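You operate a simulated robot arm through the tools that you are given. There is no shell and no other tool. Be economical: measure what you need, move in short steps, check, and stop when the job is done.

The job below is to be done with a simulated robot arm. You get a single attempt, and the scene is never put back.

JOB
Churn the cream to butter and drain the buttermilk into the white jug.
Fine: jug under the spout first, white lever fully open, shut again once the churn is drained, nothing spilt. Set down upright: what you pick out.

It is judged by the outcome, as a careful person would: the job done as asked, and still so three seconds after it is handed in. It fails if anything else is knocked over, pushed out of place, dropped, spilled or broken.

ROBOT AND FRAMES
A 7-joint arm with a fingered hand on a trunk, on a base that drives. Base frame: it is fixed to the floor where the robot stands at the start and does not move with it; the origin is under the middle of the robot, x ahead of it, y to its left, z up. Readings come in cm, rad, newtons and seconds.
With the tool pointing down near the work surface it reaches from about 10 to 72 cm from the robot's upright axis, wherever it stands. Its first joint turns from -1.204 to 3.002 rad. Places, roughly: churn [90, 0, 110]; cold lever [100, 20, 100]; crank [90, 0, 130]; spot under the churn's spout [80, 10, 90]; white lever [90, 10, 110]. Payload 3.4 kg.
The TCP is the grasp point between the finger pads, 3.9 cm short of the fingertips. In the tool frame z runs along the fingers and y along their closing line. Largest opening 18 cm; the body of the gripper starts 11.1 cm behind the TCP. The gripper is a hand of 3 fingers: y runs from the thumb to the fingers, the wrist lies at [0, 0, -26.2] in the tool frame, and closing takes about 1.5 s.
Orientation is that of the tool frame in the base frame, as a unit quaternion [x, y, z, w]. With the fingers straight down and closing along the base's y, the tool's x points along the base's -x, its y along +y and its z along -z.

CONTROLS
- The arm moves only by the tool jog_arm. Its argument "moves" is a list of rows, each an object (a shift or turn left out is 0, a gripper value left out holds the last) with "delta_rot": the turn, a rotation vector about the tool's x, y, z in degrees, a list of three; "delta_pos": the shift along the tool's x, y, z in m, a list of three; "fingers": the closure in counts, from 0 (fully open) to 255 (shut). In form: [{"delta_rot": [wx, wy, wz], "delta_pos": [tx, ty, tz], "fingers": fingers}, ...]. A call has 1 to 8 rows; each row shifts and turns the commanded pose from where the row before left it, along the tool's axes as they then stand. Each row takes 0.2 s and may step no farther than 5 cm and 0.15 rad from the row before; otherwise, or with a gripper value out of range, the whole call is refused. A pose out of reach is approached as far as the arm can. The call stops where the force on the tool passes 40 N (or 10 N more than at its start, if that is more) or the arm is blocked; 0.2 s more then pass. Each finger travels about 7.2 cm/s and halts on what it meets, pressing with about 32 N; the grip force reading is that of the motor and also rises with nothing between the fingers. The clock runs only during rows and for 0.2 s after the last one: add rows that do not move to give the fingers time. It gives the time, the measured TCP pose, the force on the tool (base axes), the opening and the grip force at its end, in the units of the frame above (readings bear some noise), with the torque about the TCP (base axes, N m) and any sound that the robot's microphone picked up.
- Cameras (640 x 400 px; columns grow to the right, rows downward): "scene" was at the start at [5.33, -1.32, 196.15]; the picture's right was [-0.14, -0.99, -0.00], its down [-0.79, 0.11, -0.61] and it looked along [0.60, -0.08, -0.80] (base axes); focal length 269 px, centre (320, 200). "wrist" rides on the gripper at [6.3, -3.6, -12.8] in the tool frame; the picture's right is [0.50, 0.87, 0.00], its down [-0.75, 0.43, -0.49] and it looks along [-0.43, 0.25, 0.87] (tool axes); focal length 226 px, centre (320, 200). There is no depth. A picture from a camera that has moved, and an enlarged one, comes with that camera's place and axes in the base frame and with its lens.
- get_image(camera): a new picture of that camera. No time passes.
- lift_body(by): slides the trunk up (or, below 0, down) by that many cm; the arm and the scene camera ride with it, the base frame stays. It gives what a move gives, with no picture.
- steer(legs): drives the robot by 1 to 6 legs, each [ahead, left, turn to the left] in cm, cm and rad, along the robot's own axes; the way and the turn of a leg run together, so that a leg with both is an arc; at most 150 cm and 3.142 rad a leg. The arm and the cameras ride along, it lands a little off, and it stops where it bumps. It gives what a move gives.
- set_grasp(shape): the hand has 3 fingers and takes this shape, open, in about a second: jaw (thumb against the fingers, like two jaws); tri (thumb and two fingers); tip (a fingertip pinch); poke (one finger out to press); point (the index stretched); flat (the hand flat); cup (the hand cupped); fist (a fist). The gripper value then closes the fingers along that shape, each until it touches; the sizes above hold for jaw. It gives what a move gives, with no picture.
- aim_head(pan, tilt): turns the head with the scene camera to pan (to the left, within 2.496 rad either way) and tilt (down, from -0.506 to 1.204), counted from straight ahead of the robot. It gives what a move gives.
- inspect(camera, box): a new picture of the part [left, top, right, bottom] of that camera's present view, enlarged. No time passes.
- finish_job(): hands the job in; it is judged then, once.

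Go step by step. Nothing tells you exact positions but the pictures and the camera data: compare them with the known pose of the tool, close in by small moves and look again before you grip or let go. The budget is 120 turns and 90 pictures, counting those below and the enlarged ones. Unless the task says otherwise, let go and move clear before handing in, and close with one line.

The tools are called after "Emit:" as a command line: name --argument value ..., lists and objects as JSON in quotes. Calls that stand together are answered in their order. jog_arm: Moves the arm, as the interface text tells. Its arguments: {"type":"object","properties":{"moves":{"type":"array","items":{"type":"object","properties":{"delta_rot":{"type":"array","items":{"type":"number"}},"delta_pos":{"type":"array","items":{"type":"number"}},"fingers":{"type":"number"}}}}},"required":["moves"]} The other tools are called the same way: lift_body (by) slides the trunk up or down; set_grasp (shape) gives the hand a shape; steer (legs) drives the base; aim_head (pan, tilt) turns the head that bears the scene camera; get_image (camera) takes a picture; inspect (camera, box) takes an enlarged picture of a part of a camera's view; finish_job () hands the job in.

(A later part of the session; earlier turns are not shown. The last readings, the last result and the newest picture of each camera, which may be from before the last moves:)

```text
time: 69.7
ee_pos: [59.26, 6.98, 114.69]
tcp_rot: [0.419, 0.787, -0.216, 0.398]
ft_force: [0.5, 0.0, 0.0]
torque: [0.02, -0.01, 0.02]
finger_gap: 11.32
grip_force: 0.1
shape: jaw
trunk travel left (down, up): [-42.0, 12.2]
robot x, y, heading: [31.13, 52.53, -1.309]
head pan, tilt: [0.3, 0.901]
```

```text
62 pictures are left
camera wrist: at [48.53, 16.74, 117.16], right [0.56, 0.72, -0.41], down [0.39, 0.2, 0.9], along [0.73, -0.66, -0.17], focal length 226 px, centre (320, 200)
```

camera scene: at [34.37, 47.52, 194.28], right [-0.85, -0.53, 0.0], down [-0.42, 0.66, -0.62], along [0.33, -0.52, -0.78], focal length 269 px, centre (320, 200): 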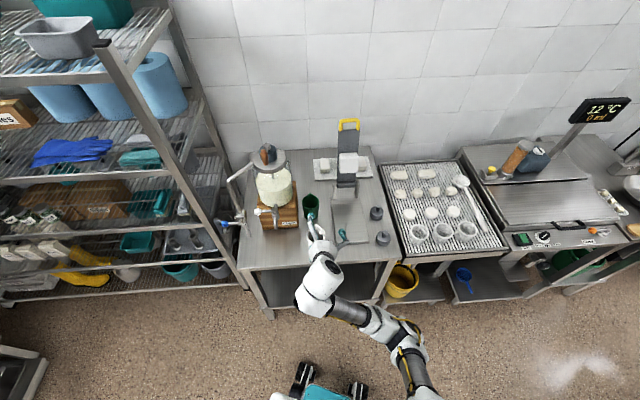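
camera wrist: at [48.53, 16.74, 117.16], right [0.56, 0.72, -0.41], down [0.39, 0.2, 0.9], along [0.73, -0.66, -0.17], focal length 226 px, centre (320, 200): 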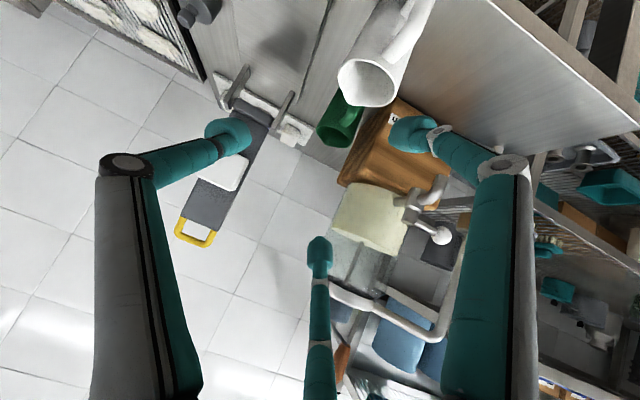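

The three fingers are spread at 120°, so an inclined body grip would hit the bench. Pinching the handle, which points at me, suits better. I check what the "tip" shape looks like.

Emit:
set_grasp --shape "tip"

Emit:
get_image --camera "wrist"

Emit:
jog_arm --moves '[{"fingers": 140}, {}, {}, {}]'

Emit:
get_image --camera "wrist"

```text
time: 70.6
ee_pos: [59.38, 7.01, 114.59]
tcp_rot: [0.42, 0.787, -0.216, 0.398]
ft_force: [0.4, -0.4, -0.3]
torque: [-0.02, -0.01, -0.03]
finger_gap: 18.01
grip_force: 0.1
shape: tip
trunk travel left (down, up): [-42.0, 12.2]
robot x, y, heading: [31.26, 52.16, -1.311]
head pan, tilt: [0.3, 0.901]
```

```text
61 pictures are left
camera wrist: at [48.54, 16.74, 117.16], right [0.56, 0.72, -0.41], down [0.39, 0.2, 0.9], along [0.73, -0.66, -0.17], focal length 226 px, centre (320, 200)
```

wrist: 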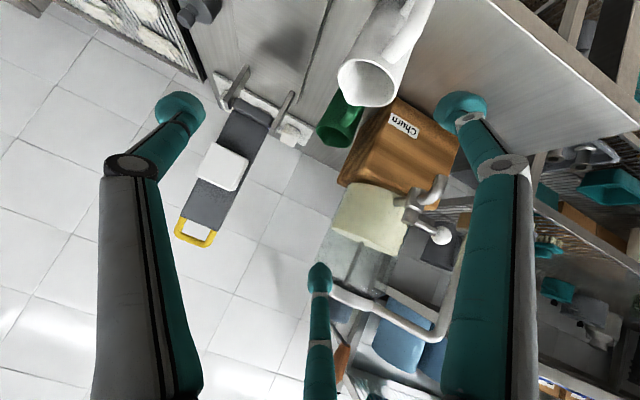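

```text
time: 71.6
ee_pos: [59.14, 7.06, 114.65]
tcp_rot: [0.42, 0.787, -0.216, 0.398]
ft_force: [0.2, 0.5, 0.3]
torque: [0.02, 0.01, 0.0]
finger_gap: 8.17
grip_force: 0.0
shape: tip
trunk travel left (down, up): [-42.0, 12.2]
robot x, y, heading: [31.28, 52.21, -1.312]
head pan, tilt: [0.3, 0.901]
```

```text
60 pictures are left
camera wrist: at [48.54, 16.74, 117.16], right [0.56, 0.72, -0.41], down [0.39, 0.2, 0.9], along [0.73, -0.66, -0.17], focal length 226 px, centre (320, 200)
```

wrist: 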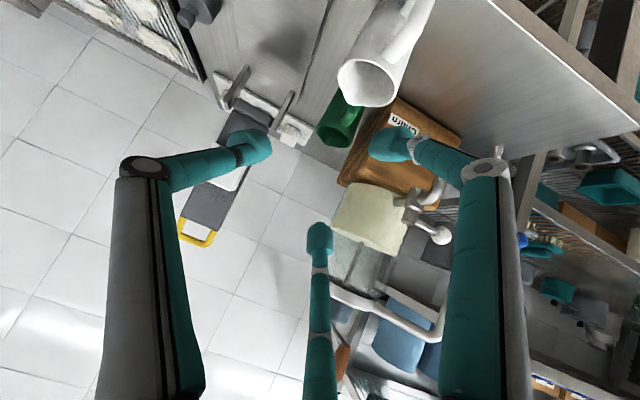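

Emit:
inspect --camera "wrist" --box '[310, 0, 450, 110]'

Emit:
inspect --camera "scene" --box '[280, 190, 350, 270]'

```text
3.64 times, centred on (380, 55) of wrist
camera zoom: at [48.54, 16.74, 117.16], right [0.56, 0.72, -0.41], down [0.39, 0.2, 0.9], along [0.73, -0.66, -0.17], focal length 822 px, centre (102, 727)
```

zoom: 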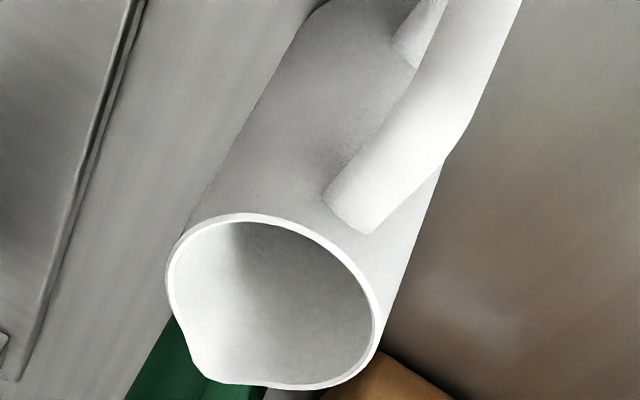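

```text
5.00 times, centred on (315, 230) of scene
camera zoom: at [34.38, 47.52, 194.28], right [-0.85, -0.53, 0.0], down [-0.42, 0.66, -0.62], along [0.33, -0.52, -0.78], focal length 1347 px, centre (345, 50)
```

zoom: 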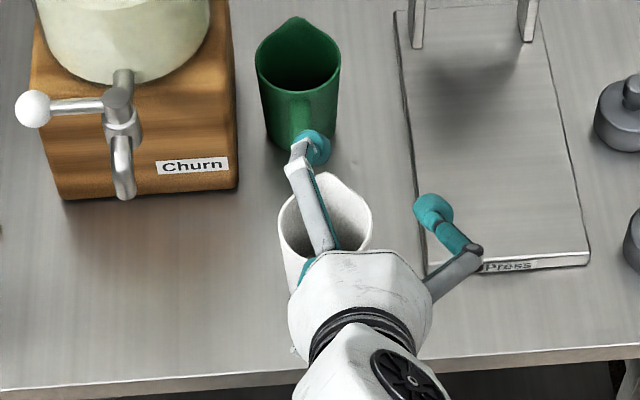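

The jug rim centre is ≈ [67.0, -0.9, 97], with the handle bar ≈ 6.5 cm from the axis towards me. I narrow the fingers and drop to a pre-approach in front of the handle.

Emit:
jog_arm --moves '[{"delta_pos": [0.0255, 0.0037, 0.011], "fingers": 195}, {"delta_pos": [0.0255, 0.0037, 0.011]}, {"delta_pos": [0.0255, 0.0037, 0.011]}, {"delta_pos": [0.0255, 0.0037, 0.011]}, {"delta_pos": [0.0255, 0.0037, 0.011]}, {"delta_pos": [0.0255, 0.0037, 0.011]}, {}, {}]'

Emit:
jog_arm --moves '[{}, {}, {}]'

Emit:
get_image --camera "wrist"

Emit:
inspect --camera "scene" --box '[260, 190, 370, 290]'

```text
time: 73.4
ee_pos: [59.08, 11.51, 98.19]
tcp_rot: [0.421, 0.786, -0.217, 0.397]
ft_force: [-0.1, 0.1, -0.1]
torque: [-0.02, -0.01, 0.02]
finger_gap: 4.26
grip_force: 0.1
shape: tip
trunk travel left (down, up): [-42.0, 12.2]
robot x, y, heading: [31.33, 52.36, -1.308]
head pan, tilt: [0.3, 0.901]
```

```text
time: 74.2
ee_pos: [59.06, 11.42, 98.28]
tcp_rot: [0.419, 0.787, -0.216, 0.398]
ft_force: [0.2, 0.0, 0.6]
torque: [-0.01, 0.0, -0.01]
finger_gap: 4.22
grip_force: 0.0
shape: tip
trunk travel left (down, up): [-42.0, 12.2]
robot x, y, heading: [31.06, 52.46, -1.31]
head pan, tilt: [0.3, 0.901]
```

```text
57 pictures are left
camera wrist: at [48.24, 21.17, 100.72], right [0.56, 0.72, -0.41], down [0.39, 0.2, 0.9], along [0.73, -0.66, -0.17], focal length 226 px, centre (320, 200)
```

wrist: 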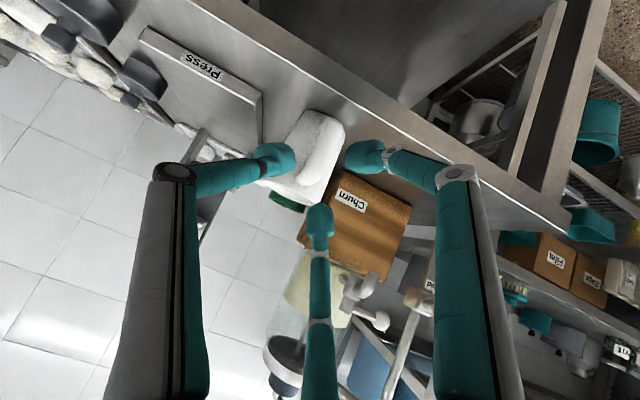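

```text
4.00 times, centred on (315, 240) of scene
camera zoom: at [34.29, 47.61, 194.29], right [-0.85, -0.53, 0.0], down [-0.42, 0.66, -0.62], along [0.33, -0.52, -0.78], focal length 1077 px, centre (340, 40)
```

zoom: 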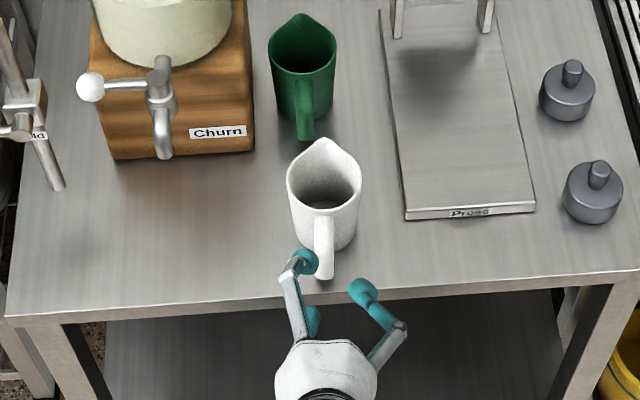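

The handle lies between the fingers. I advance 8 cm along the tool and look.

Emit:
jog_arm --moves '[{"delta_pos": [0, 0, 0.016]}, {"delta_pos": [0, 0, 0.016]}, {"delta_pos": [0, 0, 0.016]}, {"delta_pos": [0, 0, 0.016]}, {"delta_pos": [0, 0, 0.014]}, {}, {}]'

Emit:
get_image --camera "wrist"

Emit:
inspect --camera "scene" --box '[280, 200, 350, 270]'

```text
time: 75.8
ee_pos: [62.37, 6.14, 93.82]
tcp_rot: [0.42, 0.787, -0.216, 0.396]
ft_force: [-0.5, 1.0, 0.4]
torque: [-0.03, 0.0, 0.02]
finger_gap: 4.26
grip_force: 0.0
shape: tip
trunk travel left (down, up): [-42.0, 12.2]
robot x, y, heading: [31.44, 51.8, -1.307]
head pan, tilt: [0.3, 0.901]
```

```text
55 pictures are left
camera wrist: at [51.51, 15.81, 96.31], right [0.56, 0.72, -0.41], down [0.39, 0.2, 0.9], along [0.73, -0.66, -0.17], focal length 226 px, centre (320, 200)
```

wrist: 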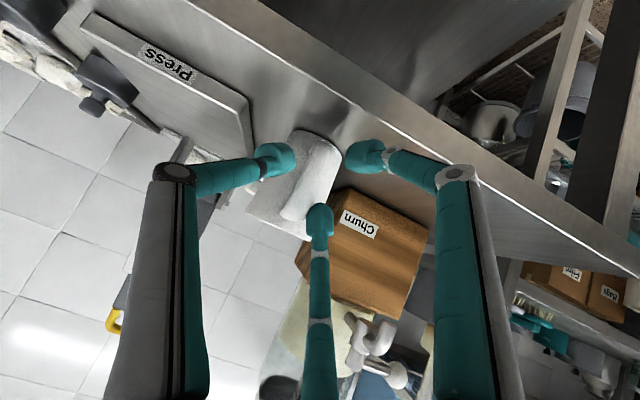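

```text
5.71 times, centred on (315, 235) of scene
camera zoom: at [34.34, 47.58, 194.28], right [-0.85, -0.53, 0.0], down [-0.42, 0.66, -0.62], along [0.33, -0.52, -0.78], focal length 1539 px, centre (349, 0)
```

zoom: 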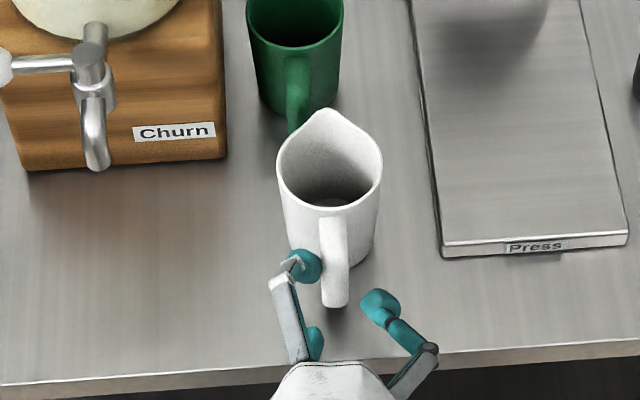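

Emit:
jog_arm --moves '[{"fingers": 215}, {"fingers": 235}, {"fingers": 255}, {}, {}, {}]'

Emit:
get_image --camera "wrist"

Emit:
inspect --camera "scene" --box '[280, 200, 350, 270]'

```text
time: 77.2
ee_pos: [62.25, 6.09, 93.79]
tcp_rot: [0.42, 0.787, -0.217, 0.397]
ft_force: [-0.5, 0.4, -0.7]
torque: [0.0, -0.01, 0.03]
finger_gap: 0.0
grip_force: 32.1
shape: tip
trunk travel left (down, up): [-42.0, 12.2]
robot x, y, heading: [31.22, 52.36, -1.307]
head pan, tilt: [0.3, 0.901]
```

```text
53 pictures are left
camera wrist: at [51.5, 15.81, 96.32], right [0.56, 0.72, -0.41], down [0.39, 0.2, 0.9], along [0.73, -0.66, -0.17], focal length 226 px, centre (320, 200)
```

wrist: 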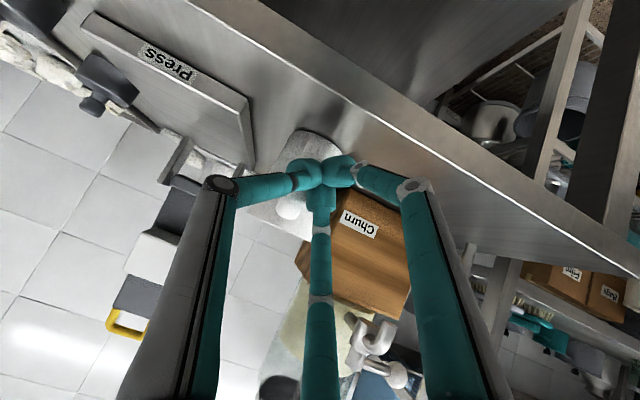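

```text
5.71 times, centred on (315, 235) of scene
camera zoom: at [34.34, 47.59, 194.28], right [-0.85, -0.53, 0.0], down [-0.42, 0.66, -0.62], along [0.33, -0.52, -0.78], focal length 1539 px, centre (349, 0)
```

zoom: 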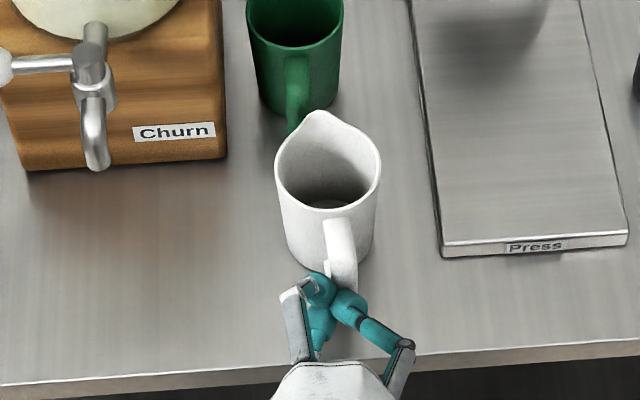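

The fingers closed just short of the bar and only brushed the handle. A sideways push on the jug body along the bench is simpler and keeps it upright. I back off and look at the one-finger "poke" shape for that and for the lever.

Emit:
jog_arm --moves '[{"delta_pos": [0, 0, -0.02]}, {"delta_pos": [0, 0, -0.03]}, {"delta_pos": [0, 0, -0.03]}, {"delta_pos": [-0.02, 0, -0.01]}, {"delta_pos": [-0.03, 0, 0]}, {}, {}]'

Emit:
set_grasp --shape "poke"

Emit:
get_image --camera "wrist"

Emit:
inspect --camera "scene" --box '[260, 190, 380, 310]'

```text
time: 78.8
ee_pos: [60.03, 9.63, 102.98]
tcp_rot: [0.42, 0.787, -0.216, 0.397]
ft_force: [0.6, -0.9, 0.3]
torque: [-0.01, -0.01, 0.01]
finger_gap: 0.01
grip_force: 31.8
shape: tip
trunk travel left (down, up): [-42.0, 12.2]
robot x, y, heading: [31.03, 52.38, -1.307]
head pan, tilt: [0.3, 0.901]
```

```text
time: 79.7
ee_pos: [60.17, 9.81, 103.04]
tcp_rot: [0.42, 0.788, -0.215, 0.396]
ft_force: [-0.2, 0.2, 0.0]
torque: [-0.01, -0.01, -0.01]
finger_gap: 0.0
grip_force: 0.0
shape: poke
trunk travel left (down, up): [-42.0, 12.2]
robot x, y, heading: [31.01, 52.21, -1.309]
head pan, tilt: [0.3, 0.901]
```

```text
51 pictures are left
camera wrist: at [49.24, 19.45, 105.57], right [0.56, 0.72, -0.41], down [0.39, 0.2, 0.9], along [0.73, -0.66, -0.17], focal length 226 px, centre (320, 200)
```

wrist: 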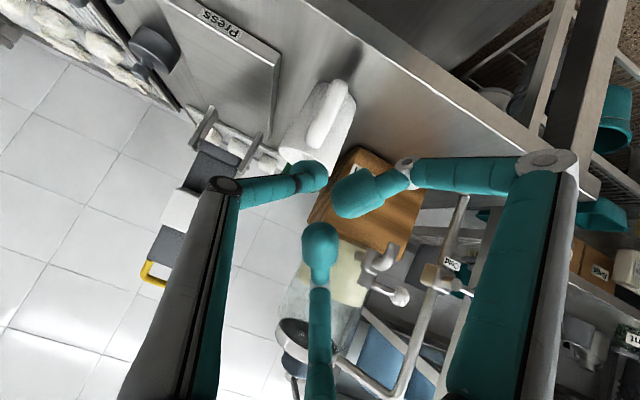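

```text
3.33 times, centred on (320, 250) of scene
camera zoom: at [34.36, 47.62, 194.28], right [-0.85, -0.53, 0.0], down [-0.42, 0.66, -0.62], along [0.33, -0.52, -0.78], focal length 898 px, centre (320, 33)
```

zoom: 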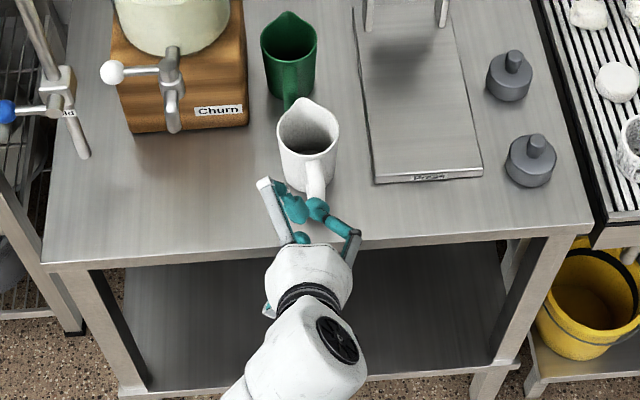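

In "poke" the other fingers would foul the jug. The earlier approach failed because the two lower-spaced fingers struck the bar, sliding the jug about 2 cm, upright. If I roll the hand 30°, two fingers straddle the handle squarely with the third above. I set that up.

Emit:
set_grasp --shape "jaw"

Emit:
jog_arm --moves '[{"delta_rot": [0, 0, 7.5], "fingers": 180}, {"delta_rot": [0, 0, 7.5]}, {"delta_rot": [0, 0, 7.5]}, {"delta_rot": [0, 0, 7.5]}, {}, {}, {}, {}]'

Emit:
jog_arm --moves '[{"delta_pos": [0.0123, -0.0132, 0.0238]}, {"delta_pos": [0.0123, -0.0132, 0.0238]}, {}, {}, {}]'

Emit:
get_image --camera "wrist"

Emit:
inspect --camera "scene" --box '[270, 190, 360, 280]'

```text
time: 80.6
ee_pos: [59.92, 9.76, 102.86]
tcp_rot: [0.42, 0.787, -0.216, 0.398]
ft_force: [-0.2, 0.2, -0.4]
torque: [0.03, 0.06, 0.01]
finger_gap: 17.98
grip_force: 0.0
shape: jaw
trunk travel left (down, up): [-42.0, 12.2]
robot x, y, heading: [31.34, 52.17, -1.309]
head pan, tilt: [0.3, 0.901]
```

```text
time: 82.4
ee_pos: [60.1, 9.74, 103.01]
tcp_rot: [0.609, 0.651, -0.107, 0.44]
ft_force: [-0.4, 0.6, 0.3]
torque: [-0.01, 0.03, -0.02]
finger_gap: 5.32
grip_force: 0.0
shape: jaw
trunk travel left (down, up): [-42.0, 12.2]
robot x, y, heading: [31.09, 52.47, -1.308]
head pan, tilt: [0.3, 0.901]
```

```text
time: 83.6
ee_pos: [59.98, 7.38, 97.47]
tcp_rot: [0.61, 0.651, -0.106, 0.44]
ft_force: [0.0, -0.5, -0.2]
torque: [0.04, 0.01, 0.01]
finger_gap: 5.34
grip_force: 0.0
shape: jaw
trunk travel left (down, up): [-42.0, 12.2]
robot x, y, heading: [30.78, 52.45, -1.312]
head pan, tilt: [0.3, 0.901]
```

```text
49 pictures are left
camera wrist: at [51.87, 19.62, 99.22], right [0.83, 0.55, -0.01], down [0.07, -0.09, 0.99], along [0.55, -0.83, -0.12], focal length 226 px, centre (320, 200)
```

wrist: 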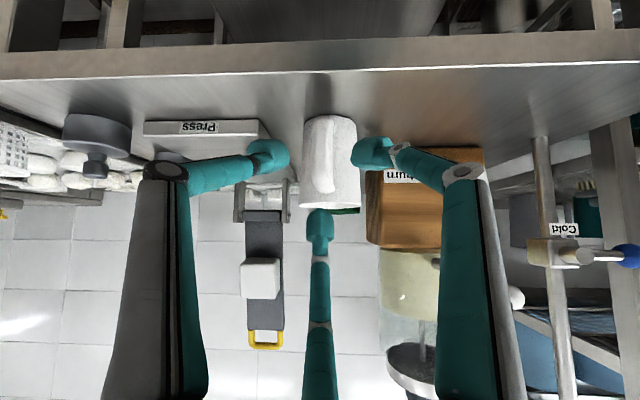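

```text
4.44 times, centred on (315, 235) of scene
camera zoom: at [34.36, 47.68, 194.29], right [-0.85, -0.53, 0.0], down [-0.42, 0.66, -0.62], along [0.33, -0.52, -0.78], focal length 1197 px, centre (342, 44)
```

zoom: 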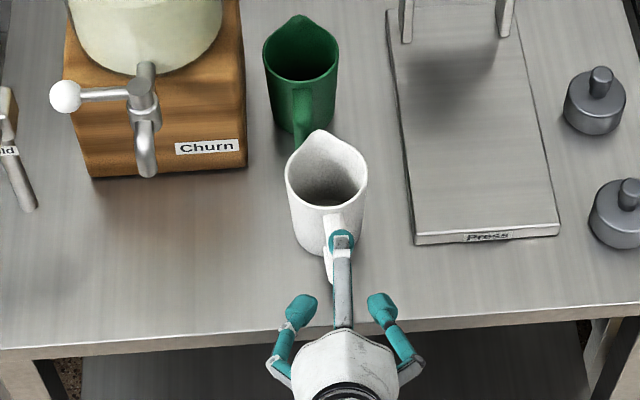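

The third finger would foul the handle or the outlet above, so I use a gentle sideways push with closed fingers along the jug's right side. I close them, shift right and slide in beside the jug.

Emit:
jog_arm --moves '[{"fingers": 255}, {}, {}, {"delta_pos": [-0.0128, -0.0221, 0]}, {"delta_pos": [-0.0128, -0.0221, 0]}, {}, {}]'

Emit:
jog_arm --moves '[{"delta_pos": [-0.008, 0.0045, 0.03]}, {"delta_pos": [-0.008, 0.0045, 0.03]}, {"delta_pos": [-0.008, 0.0045, 0.03]}, {}, {}]'

Emit:
get_image --camera "wrist"

Emit:
inspect --camera "scene" --box '[270, 190, 360, 280]'

```text
time: 85.2
ee_pos: [55.71, 4.65, 97.71]
tcp_rot: [0.609, 0.652, -0.106, 0.439]
ft_force: [0.1, 0.1, -0.3]
torque: [0.02, -0.03, 0.0]
finger_gap: 0.01
grip_force: 32.1
shape: jaw
trunk travel left (down, up): [-42.0, 12.2]
robot x, y, heading: [31.15, 52.5, -1.31]
head pan, tilt: [0.3, 0.901]
```

```text
time: 86.4
ee_pos: [60.47, -2.93, 94.48]
tcp_rot: [0.61, 0.651, -0.106, 0.439]
ft_force: [-0.6, 0.3, 0.6]
torque: [0.01, -0.01, -0.03]
finger_gap: 0.0
grip_force: 32.0
shape: jaw
trunk travel left (down, up): [-42.0, 12.2]
robot x, y, heading: [31.1, 52.26, -1.309]
head pan, tilt: [0.3, 0.901]
```

```text
47 pictures are left
camera wrist: at [52.49, 9.21, 96.31], right [0.83, 0.55, -0.01], down [0.07, -0.09, 0.99], along [0.55, -0.83, -0.12], focal length 226 px, centre (320, 200)
```

wrist: 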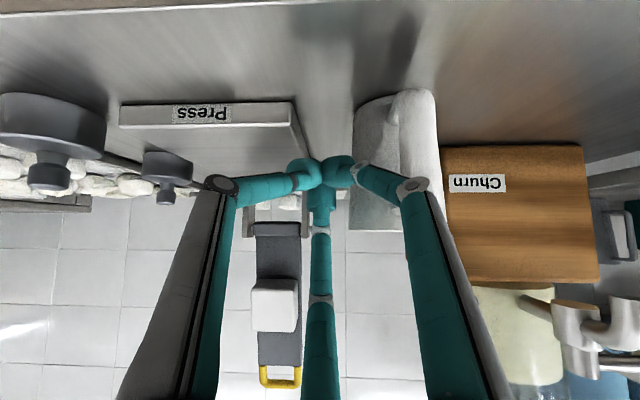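

```text
4.44 times, centred on (315, 235) of scene
camera zoom: at [34.4, 47.52, 194.28], right [-0.85, -0.53, 0.0], down [-0.42, 0.66, -0.62], along [0.33, -0.52, -0.78], focal length 1197 px, centre (342, 44)
```

zoom: 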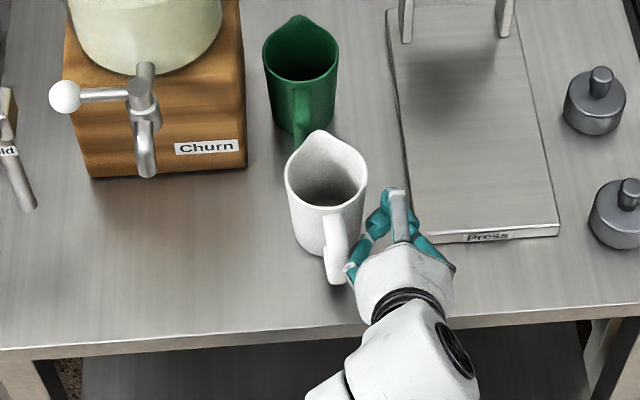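

Emit:
jog_arm --moves '[{"delta_pos": [-0.0043, 0.0014, 0.01]}, {"delta_pos": [-0.0043, 0.0014, 0.01]}, {"delta_pos": [-0.0043, 0.0014, 0.01]}, {}, {}, {}]'

Emit:
inspect --camera "scene" --box '[270, 190, 360, 280]'

```text
time: 87.8
ee_pos: [62.17, -5.63, 93.65]
tcp_rot: [0.61, 0.651, -0.107, 0.44]
ft_force: [-0.8, 0.5, 0.1]
torque: [0.01, 0.0, 0.01]
finger_gap: 0.0
grip_force: 32.0
shape: jaw
trunk travel left (down, up): [-42.0, 12.2]
robot x, y, heading: [31.09, 52.2, -1.306]
head pan, tilt: [0.3, 0.901]
```

```text
4.44 times, centred on (315, 235) of scene
camera zoom: at [34.39, 47.56, 194.28], right [-0.85, -0.53, 0.0], down [-0.42, 0.66, -0.62], along [0.33, -0.52, -0.78], focal length 1197 px, centre (342, 44)
```

zoom: 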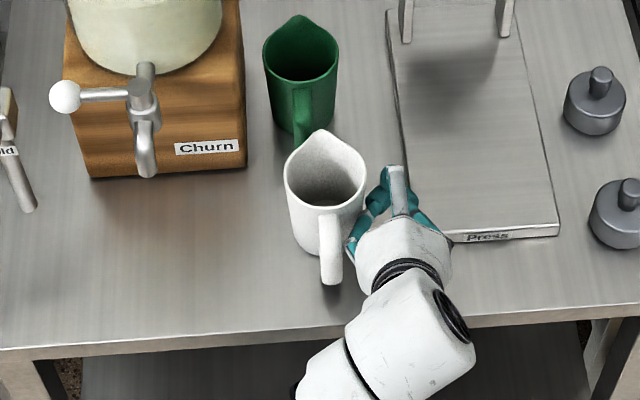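

The closed fingers sit alongside the jug, and the green jug has about 3 cm clearance. I push gently along the bench, drifting slightly towards me, then check.

Emit:
jog_arm --moves '[{"delta_pos": [0.0035, 0.005, -0.0007]}, {"delta_pos": [0.0058, 0.0082, -0.0012]}, {"delta_pos": [0.0058, 0.0082, -0.0012]}, {"delta_pos": [0.0058, 0.0082, -0.0012]}, {"delta_pos": [0.0058, 0.0082, -0.0012]}, {"delta_pos": [0.0035, 0.005, -0.0007]}, {}]'

Emit:
inspect --camera "scene" --box '[260, 190, 350, 280]'

```text
time: 89.4
ee_pos: [65.97, -1.95, 93.61]
tcp_rot: [0.609, 0.651, -0.106, 0.439]
ft_force: [-0.1, -0.7, -1.0]
torque: [0.02, 0.0, 0.0]
finger_gap: 0.01
grip_force: 31.2
shape: jaw
trunk travel left (down, up): [-42.0, 12.2]
robot x, y, heading: [31.28, 52.19, -1.308]
head pan, tilt: [0.3, 0.901]
```

```text
4.44 times, centred on (305, 235) of scene
camera zoom: at [34.44, 47.58, 194.28], right [-0.85, -0.53, 0.0], down [-0.42, 0.66, -0.62], along [0.33, -0.52, -0.78], focal length 1197 px, centre (387, 44)
```

zoom: 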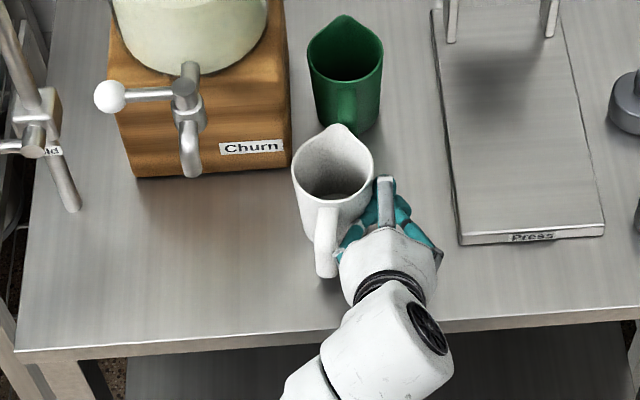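

The jug slid upright but drifted slightly away. I'll yaw the hand to push from behind-right, so it moves left and towards me. First I back off to the right and yaw.

Emit:
jog_arm --moves '[{"delta_pos": [-0.012, -0.0208, 0]}, {"delta_pos": [-0.012, -0.0208, 0]}, {"delta_rot": [-5.24, 3.03, -4.44]}, {"delta_rot": [-5.24, 3.03, -4.44]}, {"delta_rot": [-5.24, 3.03, -4.44]}, {"delta_rot": [-5.24, 3.03, -4.44]}, {"delta_rot": [-5.24, 3.03, -4.44]}, {"delta_rot": [-5.24, 3.03, -4.44]}]'

Emit:
jog_arm --moves '[{}, {}, {}]'

Emit:
inspect --camera "scene" --box '[260, 190, 350, 280]'

```text
time: 91.2
ee_pos: [62.11, -4.65, 93.66]
tcp_rot: [0.315, 0.836, 0.071, 0.444]
ft_force: [0.3, -0.6, 0.3]
torque: [-0.01, 0.0, 0.02]
finger_gap: 0.0
grip_force: 32.0
shape: jaw
trunk travel left (down, up): [-42.0, 12.2]
robot x, y, heading: [30.5, 52.68, -1.31]
head pan, tilt: [0.3, 0.901]
```

```text
time: 92.0
ee_pos: [62.13, -4.61, 93.69]
tcp_rot: [0.315, 0.836, 0.07, 0.443]
ft_force: [-0.6, 0.3, -1.4]
torque: [0.03, 0.01, -0.01]
finger_gap: 0.0
grip_force: 31.8
shape: jaw
trunk travel left (down, up): [-42.0, 12.2]
robot x, y, heading: [31.66, 52.36, -1.308]
head pan, tilt: [0.3, 0.901]
```

```text
4.44 times, centred on (305, 235) of scene
camera zoom: at [34.18, 47.35, 194.28], right [-0.85, -0.53, 0.0], down [-0.42, 0.67, -0.62], along [0.33, -0.52, -0.78], focal length 1197 px, centre (387, 44)
```

zoom: 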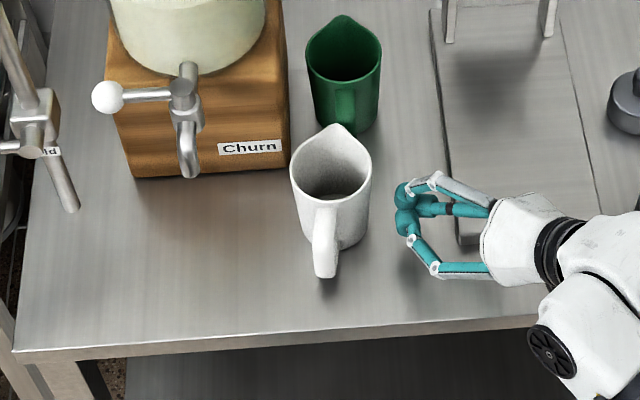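

Emit:
jog_arm --moves '[{"delta_pos": [-0.018, -0.0059, 0.017]}, {"delta_pos": [-0.018, -0.0059, 0.017]}, {}, {"delta_pos": [0.0041, 0.011, 0.0025]}, {"delta_pos": [0.0041, 0.011, 0.0025]}, {"delta_pos": [0.0041, 0.011, 0.0025]}, {"delta_pos": [0.0041, 0.011, 0.0025]}, {}]'

Emit:
inspect --camera "scene" --box '[260, 190, 350, 280]'

```text
time: 93.8
ee_pos: [67.8, -4.01, 93.61]
tcp_rot: [0.314, 0.836, 0.07, 0.444]
ft_force: [0.3, 0.5, -0.5]
torque: [0.01, 0.03, 0.0]
finger_gap: 0.0
grip_force: 31.4
shape: jaw
trunk travel left (down, up): [-42.0, 12.2]
robot x, y, heading: [31.27, 52.36, -1.311]
head pan, tilt: [0.3, 0.901]
```

```text
4.44 times, centred on (305, 235) of scene
camera zoom: at [34.26, 47.34, 194.28], right [-0.85, -0.53, 0.0], down [-0.42, 0.67, -0.62], along [0.33, -0.52, -0.79], focal length 1197 px, centre (387, 44)
```

zoom: 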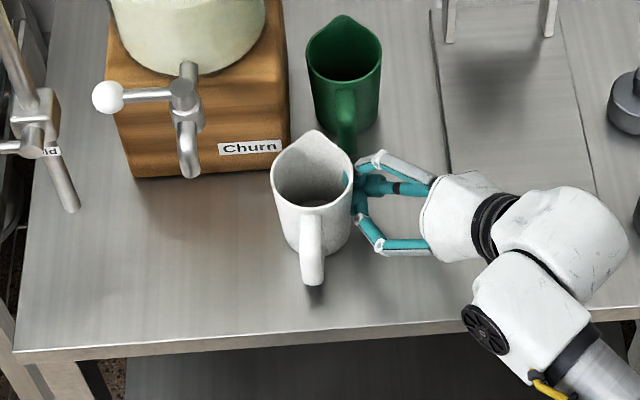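

The jug slides left and towards me, upright. I continue.

Emit:
jog_arm --moves '[{"delta_pos": [0.0038, 0.0101, 0.0023]}, {"delta_pos": [0.0038, 0.0101, 0.0023]}, {"delta_pos": [0.0038, 0.0101, 0.0023]}, {"delta_pos": [0.0027, 0.0075, 0.0016]}, {}]'

Emit:
inspect --camera "scene" --box '[250, 190, 340, 280]'

```text
time: 95.0
ee_pos: [69.84, -0.22, 93.6]
tcp_rot: [0.314, 0.836, 0.072, 0.445]
ft_force: [1.0, -0.1, 0.0]
torque: [-0.03, 0.02, 0.01]
finger_gap: 0.04
grip_force: 32.3
shape: jaw
trunk travel left (down, up): [-42.0, 12.2]
robot x, y, heading: [31.16, 52.12, -1.308]
head pan, tilt: [0.3, 0.901]
```

```text
4.44 times, centred on (295, 235) of scene
camera zoom: at [34.29, 47.39, 194.28], right [-0.85, -0.53, 0.0], down [-0.42, 0.67, -0.62], along [0.33, -0.52, -0.79], focal length 1197 px, centre (431, 44)
```

zoom: 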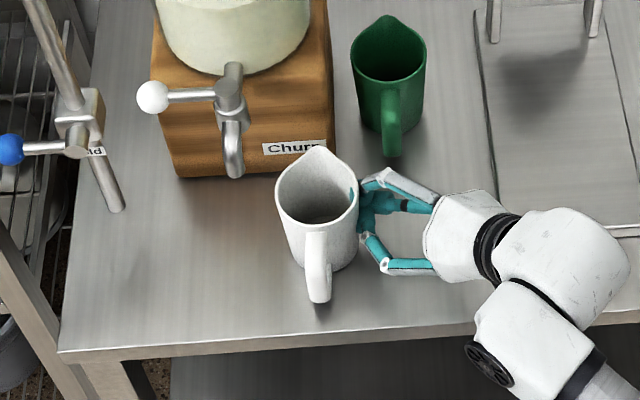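

Emit:
jog_arm --moves '[{"delta_pos": [0.007, -0.0044, -0.011]}, {"delta_pos": [0.007, -0.0044, -0.011]}, {"delta_pos": [0, 0.0107, 0.0074]}, {"delta_pos": [0, 0.0107, 0.0074]}, {"delta_pos": [0, 0.0107, 0.0074]}, {"delta_pos": [0, 0.0107, 0.0074]}, {"delta_pos": [0, 0.0107, 0.0074]}, {}]'

Emit:
inspect --camera "scene" --box '[240, 190, 330, 280]'

```text
time: 96.8
ee_pos: [72.47, 4.01, 93.47]
tcp_rot: [0.315, 0.836, 0.07, 0.444]
ft_force: [-0.1, 0.3, 0.4]
torque: [0.02, 0.01, -0.03]
finger_gap: 0.0
grip_force: 32.1
shape: jaw
trunk travel left (down, up): [-42.0, 12.2]
robot x, y, heading: [31.36, 52.5, -1.307]
head pan, tilt: [0.3, 0.901]
```

```text
4.44 times, centred on (285, 235) of scene
camera zoom: at [34.34, 47.42, 194.28], right [-0.85, -0.53, 0.0], down [-0.42, 0.66, -0.62], along [0.33, -0.52, -0.79], focal length 1197 px, centre (476, 44)
```

zoom: 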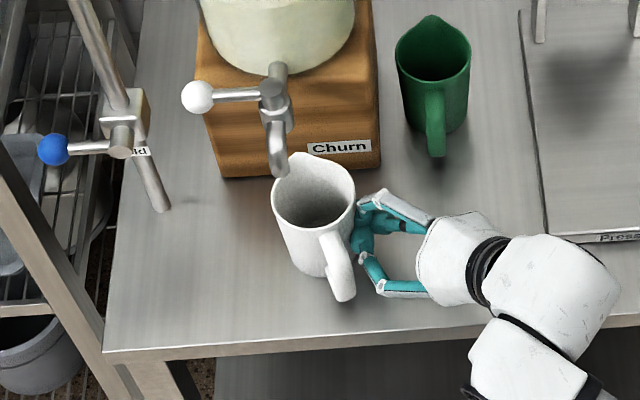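

Almost there: 2.8 cm more to the left.

Emit:
jog_arm --moves '[{"delta_pos": [0, 0.0077, 0.0053]}, {"delta_pos": [0, 0.0077, 0.0053]}, {"delta_pos": [0, 0.0077, 0.0053]}, {}]'

Emit:
inspect --camera "scene" --box '[240, 190, 330, 280]'

Emit:
get_image --camera "wrist"

```text
time: 97.8
ee_pos: [74.63, 5.53, 93.45]
tcp_rot: [0.314, 0.836, 0.07, 0.444]
ft_force: [0.0, -0.3, -0.1]
torque: [0.01, 0.0, -0.02]
finger_gap: 0.01
grip_force: 32.0
shape: jaw
trunk travel left (down, up): [-42.0, 12.2]
robot x, y, heading: [30.92, 52.1, -1.307]
head pan, tilt: [0.3, 0.901]
```

```text
4.44 times, centred on (285, 235) of scene
camera zoom: at [34.38, 47.43, 194.28], right [-0.85, -0.53, 0.0], down [-0.42, 0.66, -0.62], along [0.33, -0.52, -0.79], focal length 1197 px, centre (476, 44)
```

zoom: 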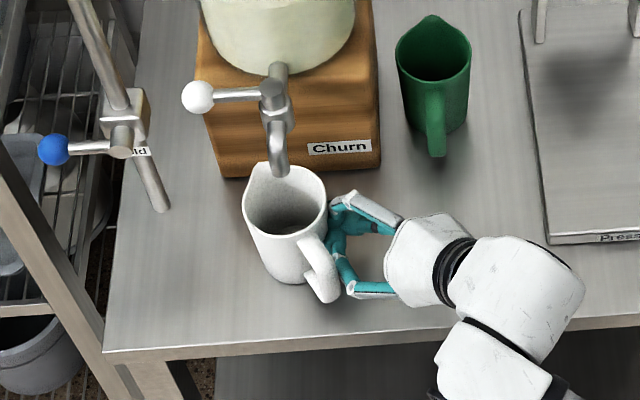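

```text
38 pictures are left
camera wrist: at [60.39, 8.38, 95.24], right [0.2, 0.98, 0.0], down [0.12, -0.02, 0.99], along [0.97, -0.2, -0.12], focal length 226 px, centre (320, 200)
```

wrist: 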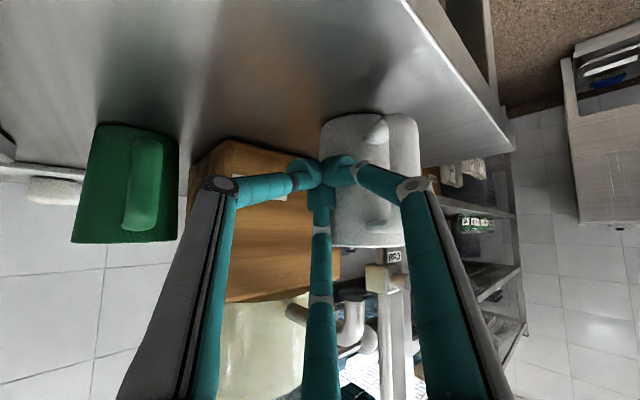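

Emit:
inspect --camera "wrist" --box '[280, 100, 440, 400]'

```text
1.33 times, centred on (360, 250) of wrist
camera zoom: at [60.39, 8.38, 95.24], right [0.2, 0.98, 0.0], down [0.12, -0.02, 0.99], along [0.97, -0.2, -0.12], focal length 301 px, centre (267, 133)
```

zoom: 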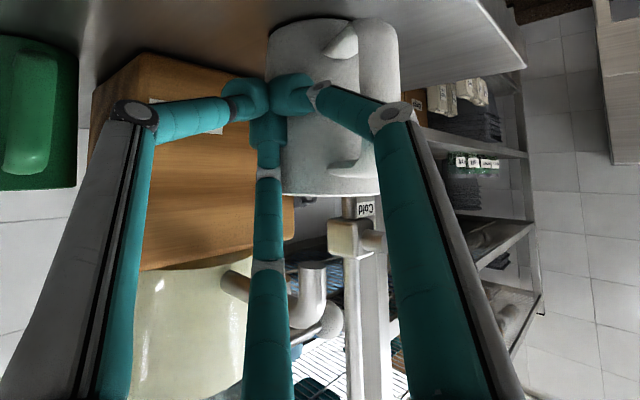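

The jug mouth is under the outlet, about 1 cm off centre with 2+ cm margin. I withdraw the hand to the right, then up and back.

Emit:
jog_arm --moves '[{"delta_pos": [0, -0.0165, -0.0113]}, {"delta_pos": [0, -0.0165, -0.0113]}, {"delta_pos": [-0.0279, 0.0158, -0.0238]}, {"delta_pos": [-0.0279, 0.0158, -0.0238]}, {"delta_pos": [-0.0279, 0.0158, -0.0238]}, {"delta_pos": [-0.0279, 0.0158, -0.0238]}, {"delta_pos": [-0.0279, 0.0158, -0.0238]}, {"delta_pos": [-0.0279, 0.0158, -0.0238]}]'

Emit:
jog_arm --moves '[{"delta_pos": [0.0287, 0.0162, -0.0227]}, {"delta_pos": [0.0287, 0.0162, -0.0227]}, {"delta_pos": [0.0287, 0.0162, -0.0227]}, {"delta_pos": [-0.0279, 0.0158, -0.0238]}, {"delta_pos": [-0.0279, 0.0158, -0.0238]}, {"delta_pos": [-0.0279, 0.0158, -0.0238]}, {}, {}]'

Emit:
get_image --camera "scene"

```text
time: 99.6
ee_pos: [71.55, 3.22, 117.4]
tcp_rot: [0.315, 0.836, 0.07, 0.444]
ft_force: [0.3, -0.4, 0.4]
torque: [-0.02, 0.03, -0.03]
finger_gap: 0.0
grip_force: 32.1
shape: jaw
trunk travel left (down, up): [-42.0, 12.2]
robot x, y, heading: [31.13, 51.99, -1.311]
head pan, tilt: [0.3, 0.901]
```

```text
time: 101.4
ee_pos: [64.7, 13.11, 129.74]
tcp_rot: [0.315, 0.836, 0.07, 0.444]
ft_force: [0.2, 0.2, 0.4]
torque: [-0.02, -0.04, -0.01]
finger_gap: 0.03
grip_force: 31.7
shape: jaw
trunk travel left (down, up): [-42.0, 12.2]
robot x, y, heading: [30.92, 52.14, -1.305]
head pan, tilt: [0.3, 0.901]
```

```text
36 pictures are left
camera scene: at [34.26, 47.41, 194.28], right [-0.85, -0.53, 0.0], down [-0.42, 0.66, -0.62], along [0.33, -0.52, -0.78], focal length 269 px, centre (320, 200)
```

scene: 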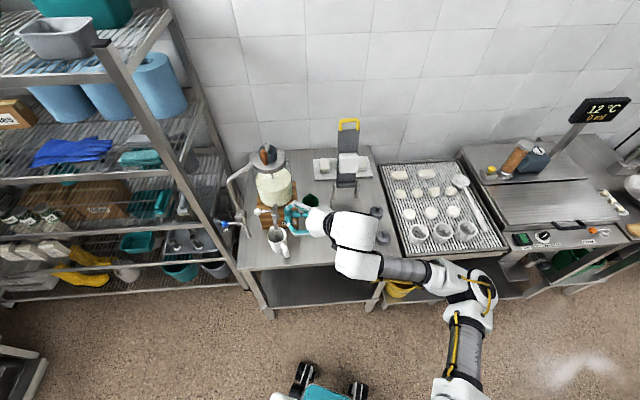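

Next I reorient the hand for the crank: yaw back along the bench normal, tilt steeply down, and raise.

Emit:
jog_arm --moves '[{"delta_rot": [5.24, -2.97, 4.47]}, {"delta_rot": [5.24, -2.97, 4.47]}, {"delta_rot": [5.24, -2.97, 4.47]}, {"delta_rot": [5.24, -2.97, 4.47]}, {"delta_rot": [5.24, -2.97, 4.47]}, {"delta_rot": [5.24, -2.97, 4.47]}, {}]'

Emit:
jog_arm --moves '[{"delta_rot": [3.63, 6.28, 0]}, {"delta_rot": [3.63, 6.28, 0]}, {"delta_rot": [3.63, 6.28, 0]}, {"delta_rot": [3.63, 6.28, 0]}, {}]'

Emit:
lift_body --by 12

Emit:
jog_arm --moves '[{"delta_pos": [0, 0, -0.03]}, {"delta_pos": [0, 0, -0.03]}, {"delta_pos": [0, 0, -0.03], "fingers": 120}, {}, {}, {}]'

Emit:
steer --legs '[[14.4, 15.2, 0]]'

Emit:
jog_arm --moves '[{}, {}, {}, {}, {}, {}, {}, {}]'

Emit:
jog_arm --moves '[{}, {}, {}, {}, {}, {}, {}, {}]'

Emit:
get_image --camera "scene"

Emit:
get_image --camera "wrist"

```text
time: 103.0
ee_pos: [64.81, 13.11, 129.58]
tcp_rot: [0.612, 0.652, -0.105, 0.436]
ft_force: [-0.6, -0.3, 0.0]
torque: [0.0, -0.01, 0.0]
finger_gap: 0.0
grip_force: 32.1
shape: jaw
trunk travel left (down, up): [-42.0, 12.2]
robot x, y, heading: [31.23, 52.17, -1.314]
head pan, tilt: [0.3, 0.901]
```

```text
time: 104.2
ee_pos: [64.76, 13.17, 129.59]
tcp_rot: [0.669, 0.713, -0.05, 0.204]
ft_force: [-0.4, 0.6, -1.1]
torque: [0.02, 0.02, 0.01]
finger_gap: 0.0
grip_force: 31.8
shape: jaw
trunk travel left (down, up): [-42.0, 12.2]
robot x, y, heading: [31.28, 51.93, -1.306]
head pan, tilt: [0.3, 0.901]
```

```text
time: 105.7
ee_pos: [64.8, 13.05, 141.59]
tcp_rot: [0.668, 0.713, -0.051, 0.205]
ft_force: [-0.7, -0.5, -0.5]
torque: [0.02, -0.01, -0.03]
finger_gap: 0.01
grip_force: 32.1
shape: jaw
trunk travel left (down, up): [-54.0, 0.2]
robot x, y, heading: [31.26, 52.19, -1.312]
head pan, tilt: [0.3, 0.901]
```

```text
time: 107.1
ee_pos: [62.56, 16.41, 149.87]
tcp_rot: [0.669, 0.712, -0.051, 0.205]
ft_force: [1.0, -0.2, 0.1]
torque: [0.01, 0.05, -0.01]
finger_gap: 9.45
grip_force: 0.0
shape: jaw
trunk travel left (down, up): [-54.0, 0.2]
robot x, y, heading: [31.18, 52.05, -1.307]
head pan, tilt: [0.3, 0.901]
```

```text
time: 108.7
ee_pos: [81.28, 6.06, 149.82]
tcp_rot: [0.669, 0.713, -0.051, 0.205]
ft_force: [-0.5, 0.3, -0.3]
torque: [-0.03, 0.02, -0.02]
finger_gap: 9.46
grip_force: 0.2
shape: jaw
trunk travel left (down, up): [-54.0, 0.2]
robot x, y, heading: [50.4, 42.16, -1.311]
head pan, tilt: [0.3, 0.901]
```

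```text
time: 110.5
ee_pos: [81.48, 6.12, 149.73]
tcp_rot: [0.669, 0.713, -0.052, 0.204]
ft_force: [0.0, 0.0, -0.7]
torque: [-0.01, 0.0, 0.01]
finger_gap: 9.46
grip_force: 0.0
shape: jaw
trunk travel left (down, up): [-54.0, 0.2]
robot x, y, heading: [50.0, 42.09, -1.31]
head pan, tilt: [0.3, 0.901]
```

```text
time: 112.3
ee_pos: [81.39, 6.22, 149.76]
tcp_rot: [0.669, 0.713, -0.052, 0.205]
ft_force: [0.0, 0.0, 0.0]
torque: [-0.01, 0.0, -0.01]
finger_gap: 9.47
grip_force: 0.1
shape: jaw
trunk travel left (down, up): [-54.0, 0.2]
robot x, y, heading: [50.11, 41.8, -1.312]
head pan, tilt: [0.3, 0.901]
```

```text
35 pictures are left
camera scene: at [52.94, 37.98, 206.23], right [-0.85, -0.53, 0.0], down [-0.42, 0.67, -0.62], along [0.33, -0.52, -0.79], focal length 269 px, centre (320, 200)
```

scene: 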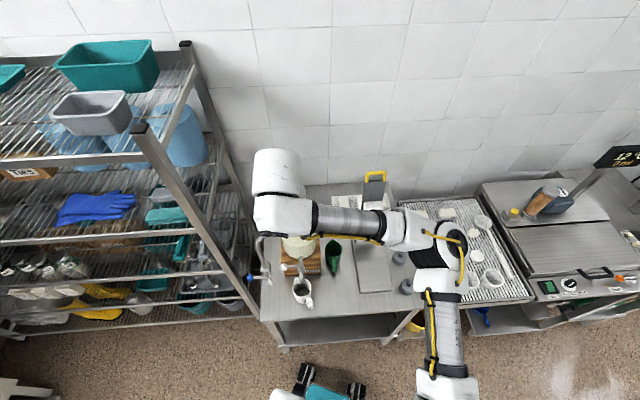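

```text
34 pictures are left
camera wrist: at [74.97, 16.19, 158.47], right [0.83, 0.55, -0.01], down [0.33, -0.49, 0.81], along [0.44, -0.68, -0.59], focal length 226 px, centre (320, 200)
```

wrist: 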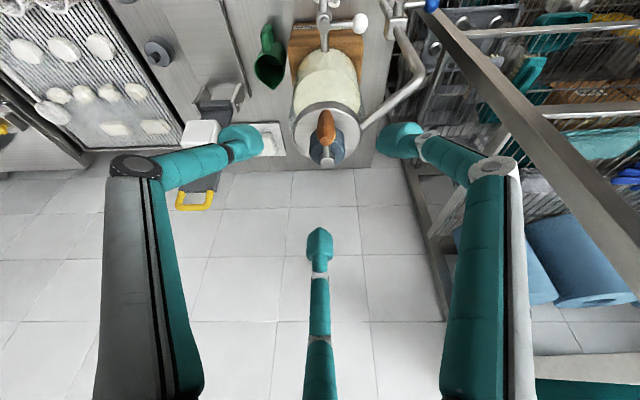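

The crank is right ahead of the hand. I enlarge it to fix hub, handle and faucet positions.

Emit:
inspect --camera "wrist" --box '[270, 60, 410, 180]'

```text
3.33 times, centred on (340, 120) of wrist
camera zoom: at [74.97, 16.19, 158.47], right [0.83, 0.55, -0.01], down [0.33, -0.49, 0.81], along [0.44, -0.68, -0.59], focal length 754 px, centre (253, 467)
```

zoom: 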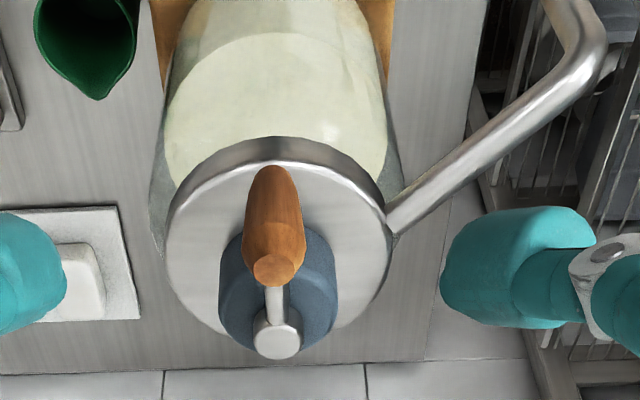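

Handle top ≈ [85.6, 1.0, 135.6] and hub ≈ [90.9, -6.2], so the radius is ≈ 8.9. The faucet end sits below the handle's orbit, so the fingertips must stay above z≈131.5. I descend over the handle, gripping only its upper part.

Emit:
jog_arm --moves '[{"delta_pos": [0.0013, 0.0007, 0.0257]}, {"delta_pos": [0.0013, 0.0007, 0.0257]}, {"delta_pos": [0.0013, 0.0007, 0.0257]}, {"delta_pos": [0.0013, 0.0007, 0.0257]}, {"delta_pos": [0.0013, 0.0007, 0.0257]}, {"delta_pos": [0.0013, 0.0007, 0.0257]}, {}, {}]'

Emit:
inspect --camera "wrist" --box '[200, 60, 440, 260]'

```text
time: 114.1
ee_pos: [85.28, 1.51, 135.69]
tcp_rot: [0.67, 0.712, -0.052, 0.204]
ft_force: [-0.7, 0.3, 0.2]
torque: [0.01, 0.02, 0.01]
finger_gap: 9.5
grip_force: 0.0
shape: jaw
trunk travel left (down, up): [-54.0, 0.2]
robot x, y, heading: [49.92, 42.25, -1.315]
head pan, tilt: [0.3, 0.901]
```

```text
2.00 times, centred on (320, 160) of wrist
camera zoom: at [78.82, 11.56, 144.38], right [0.83, 0.55, -0.01], down [0.33, -0.49, 0.81], along [0.44, -0.68, -0.59], focal length 452 px, centre (320, 280)
```

zoom: 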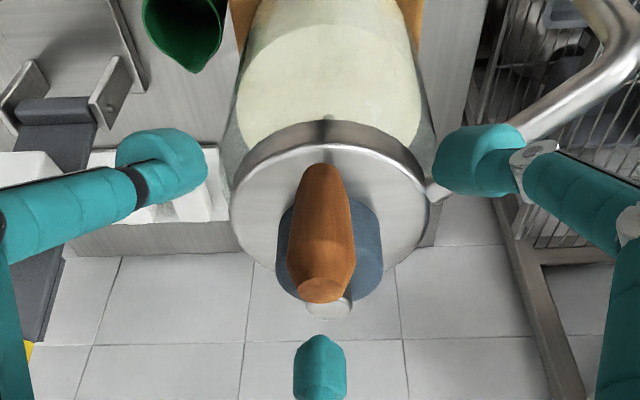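

The handle is centred in the cage. I close to a loose cage.

Emit:
jog_arm --moves '[{"fingers": 170}, {"fingers": 205}, {}, {}, {}, {}]'

Emit:
inspect --camera "wrist" --box '[240, 110, 400, 250]'

```text
time: 115.5
ee_pos: [85.3, 1.67, 135.9]
tcp_rot: [0.669, 0.713, -0.052, 0.205]
ft_force: [-0.4, -0.1, -0.6]
torque: [0.01, -0.02, 0.0]
finger_gap: 3.59
grip_force: 0.0
shape: jaw
trunk travel left (down, up): [-54.0, 0.2]
robot x, y, heading: [50.27, 41.92, -1.308]
head pan, tilt: [0.3, 0.901]
```

```text
2.86 times, centred on (320, 180) of wrist
camera zoom: at [78.8, 11.58, 144.4], right [0.83, 0.55, -0.01], down [0.33, -0.49, 0.81], along [0.44, -0.68, -0.59], focal length 646 px, centre (320, 257)
```

zoom: 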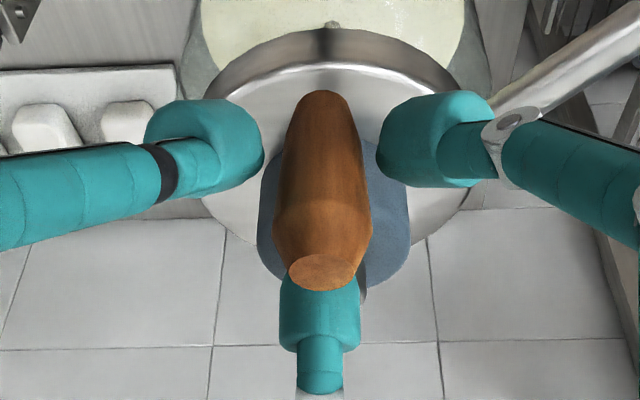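

Loose cage is set. I try the first quarter turn gently.

Emit:
jog_arm --moves '[{"fingers": 218}, {}, {"delta_pos": [-0.0205, -0.0232, 0.003]}, {"delta_pos": [-0.0263, -0.0149, 0.0072]}, {"delta_pos": [-0.0289, -0.0049, 0.0104]}, {"delta_pos": [-0.028, 0.0055, 0.0123]}, {}]'

Emit:
inspect --camera "wrist" --box '[220, 60, 420, 260]'

```text
time: 117.1
ee_pos: [82.56, -9.62, 135.72]
tcp_rot: [0.668, 0.713, -0.053, 0.206]
ft_force: [-0.3, -0.5, -0.3]
torque: [0.02, -0.03, 0.0]
finger_gap: 2.63
grip_force: 0.0
shape: jaw
trunk travel left (down, up): [-54.0, 0.2]
robot x, y, heading: [49.95, 41.86, -1.314]
head pan, tilt: [0.3, 0.901]
```

```text
2.00 times, centred on (320, 160) of wrist
camera zoom: at [76.08, 0.36, 144.34], right [0.83, 0.55, -0.01], down [0.33, -0.49, 0.81], along [0.44, -0.68, -0.59], focal length 452 px, centre (320, 280)
```

zoom: 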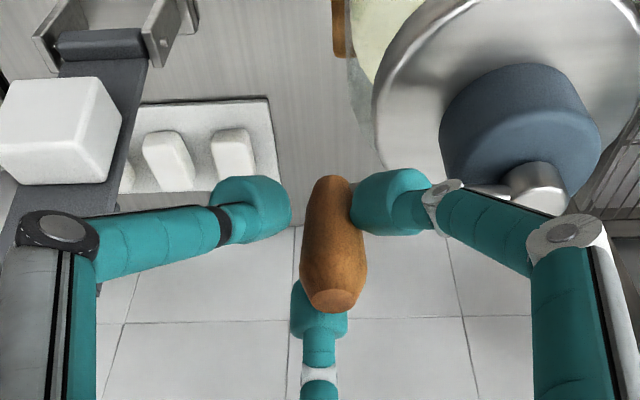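

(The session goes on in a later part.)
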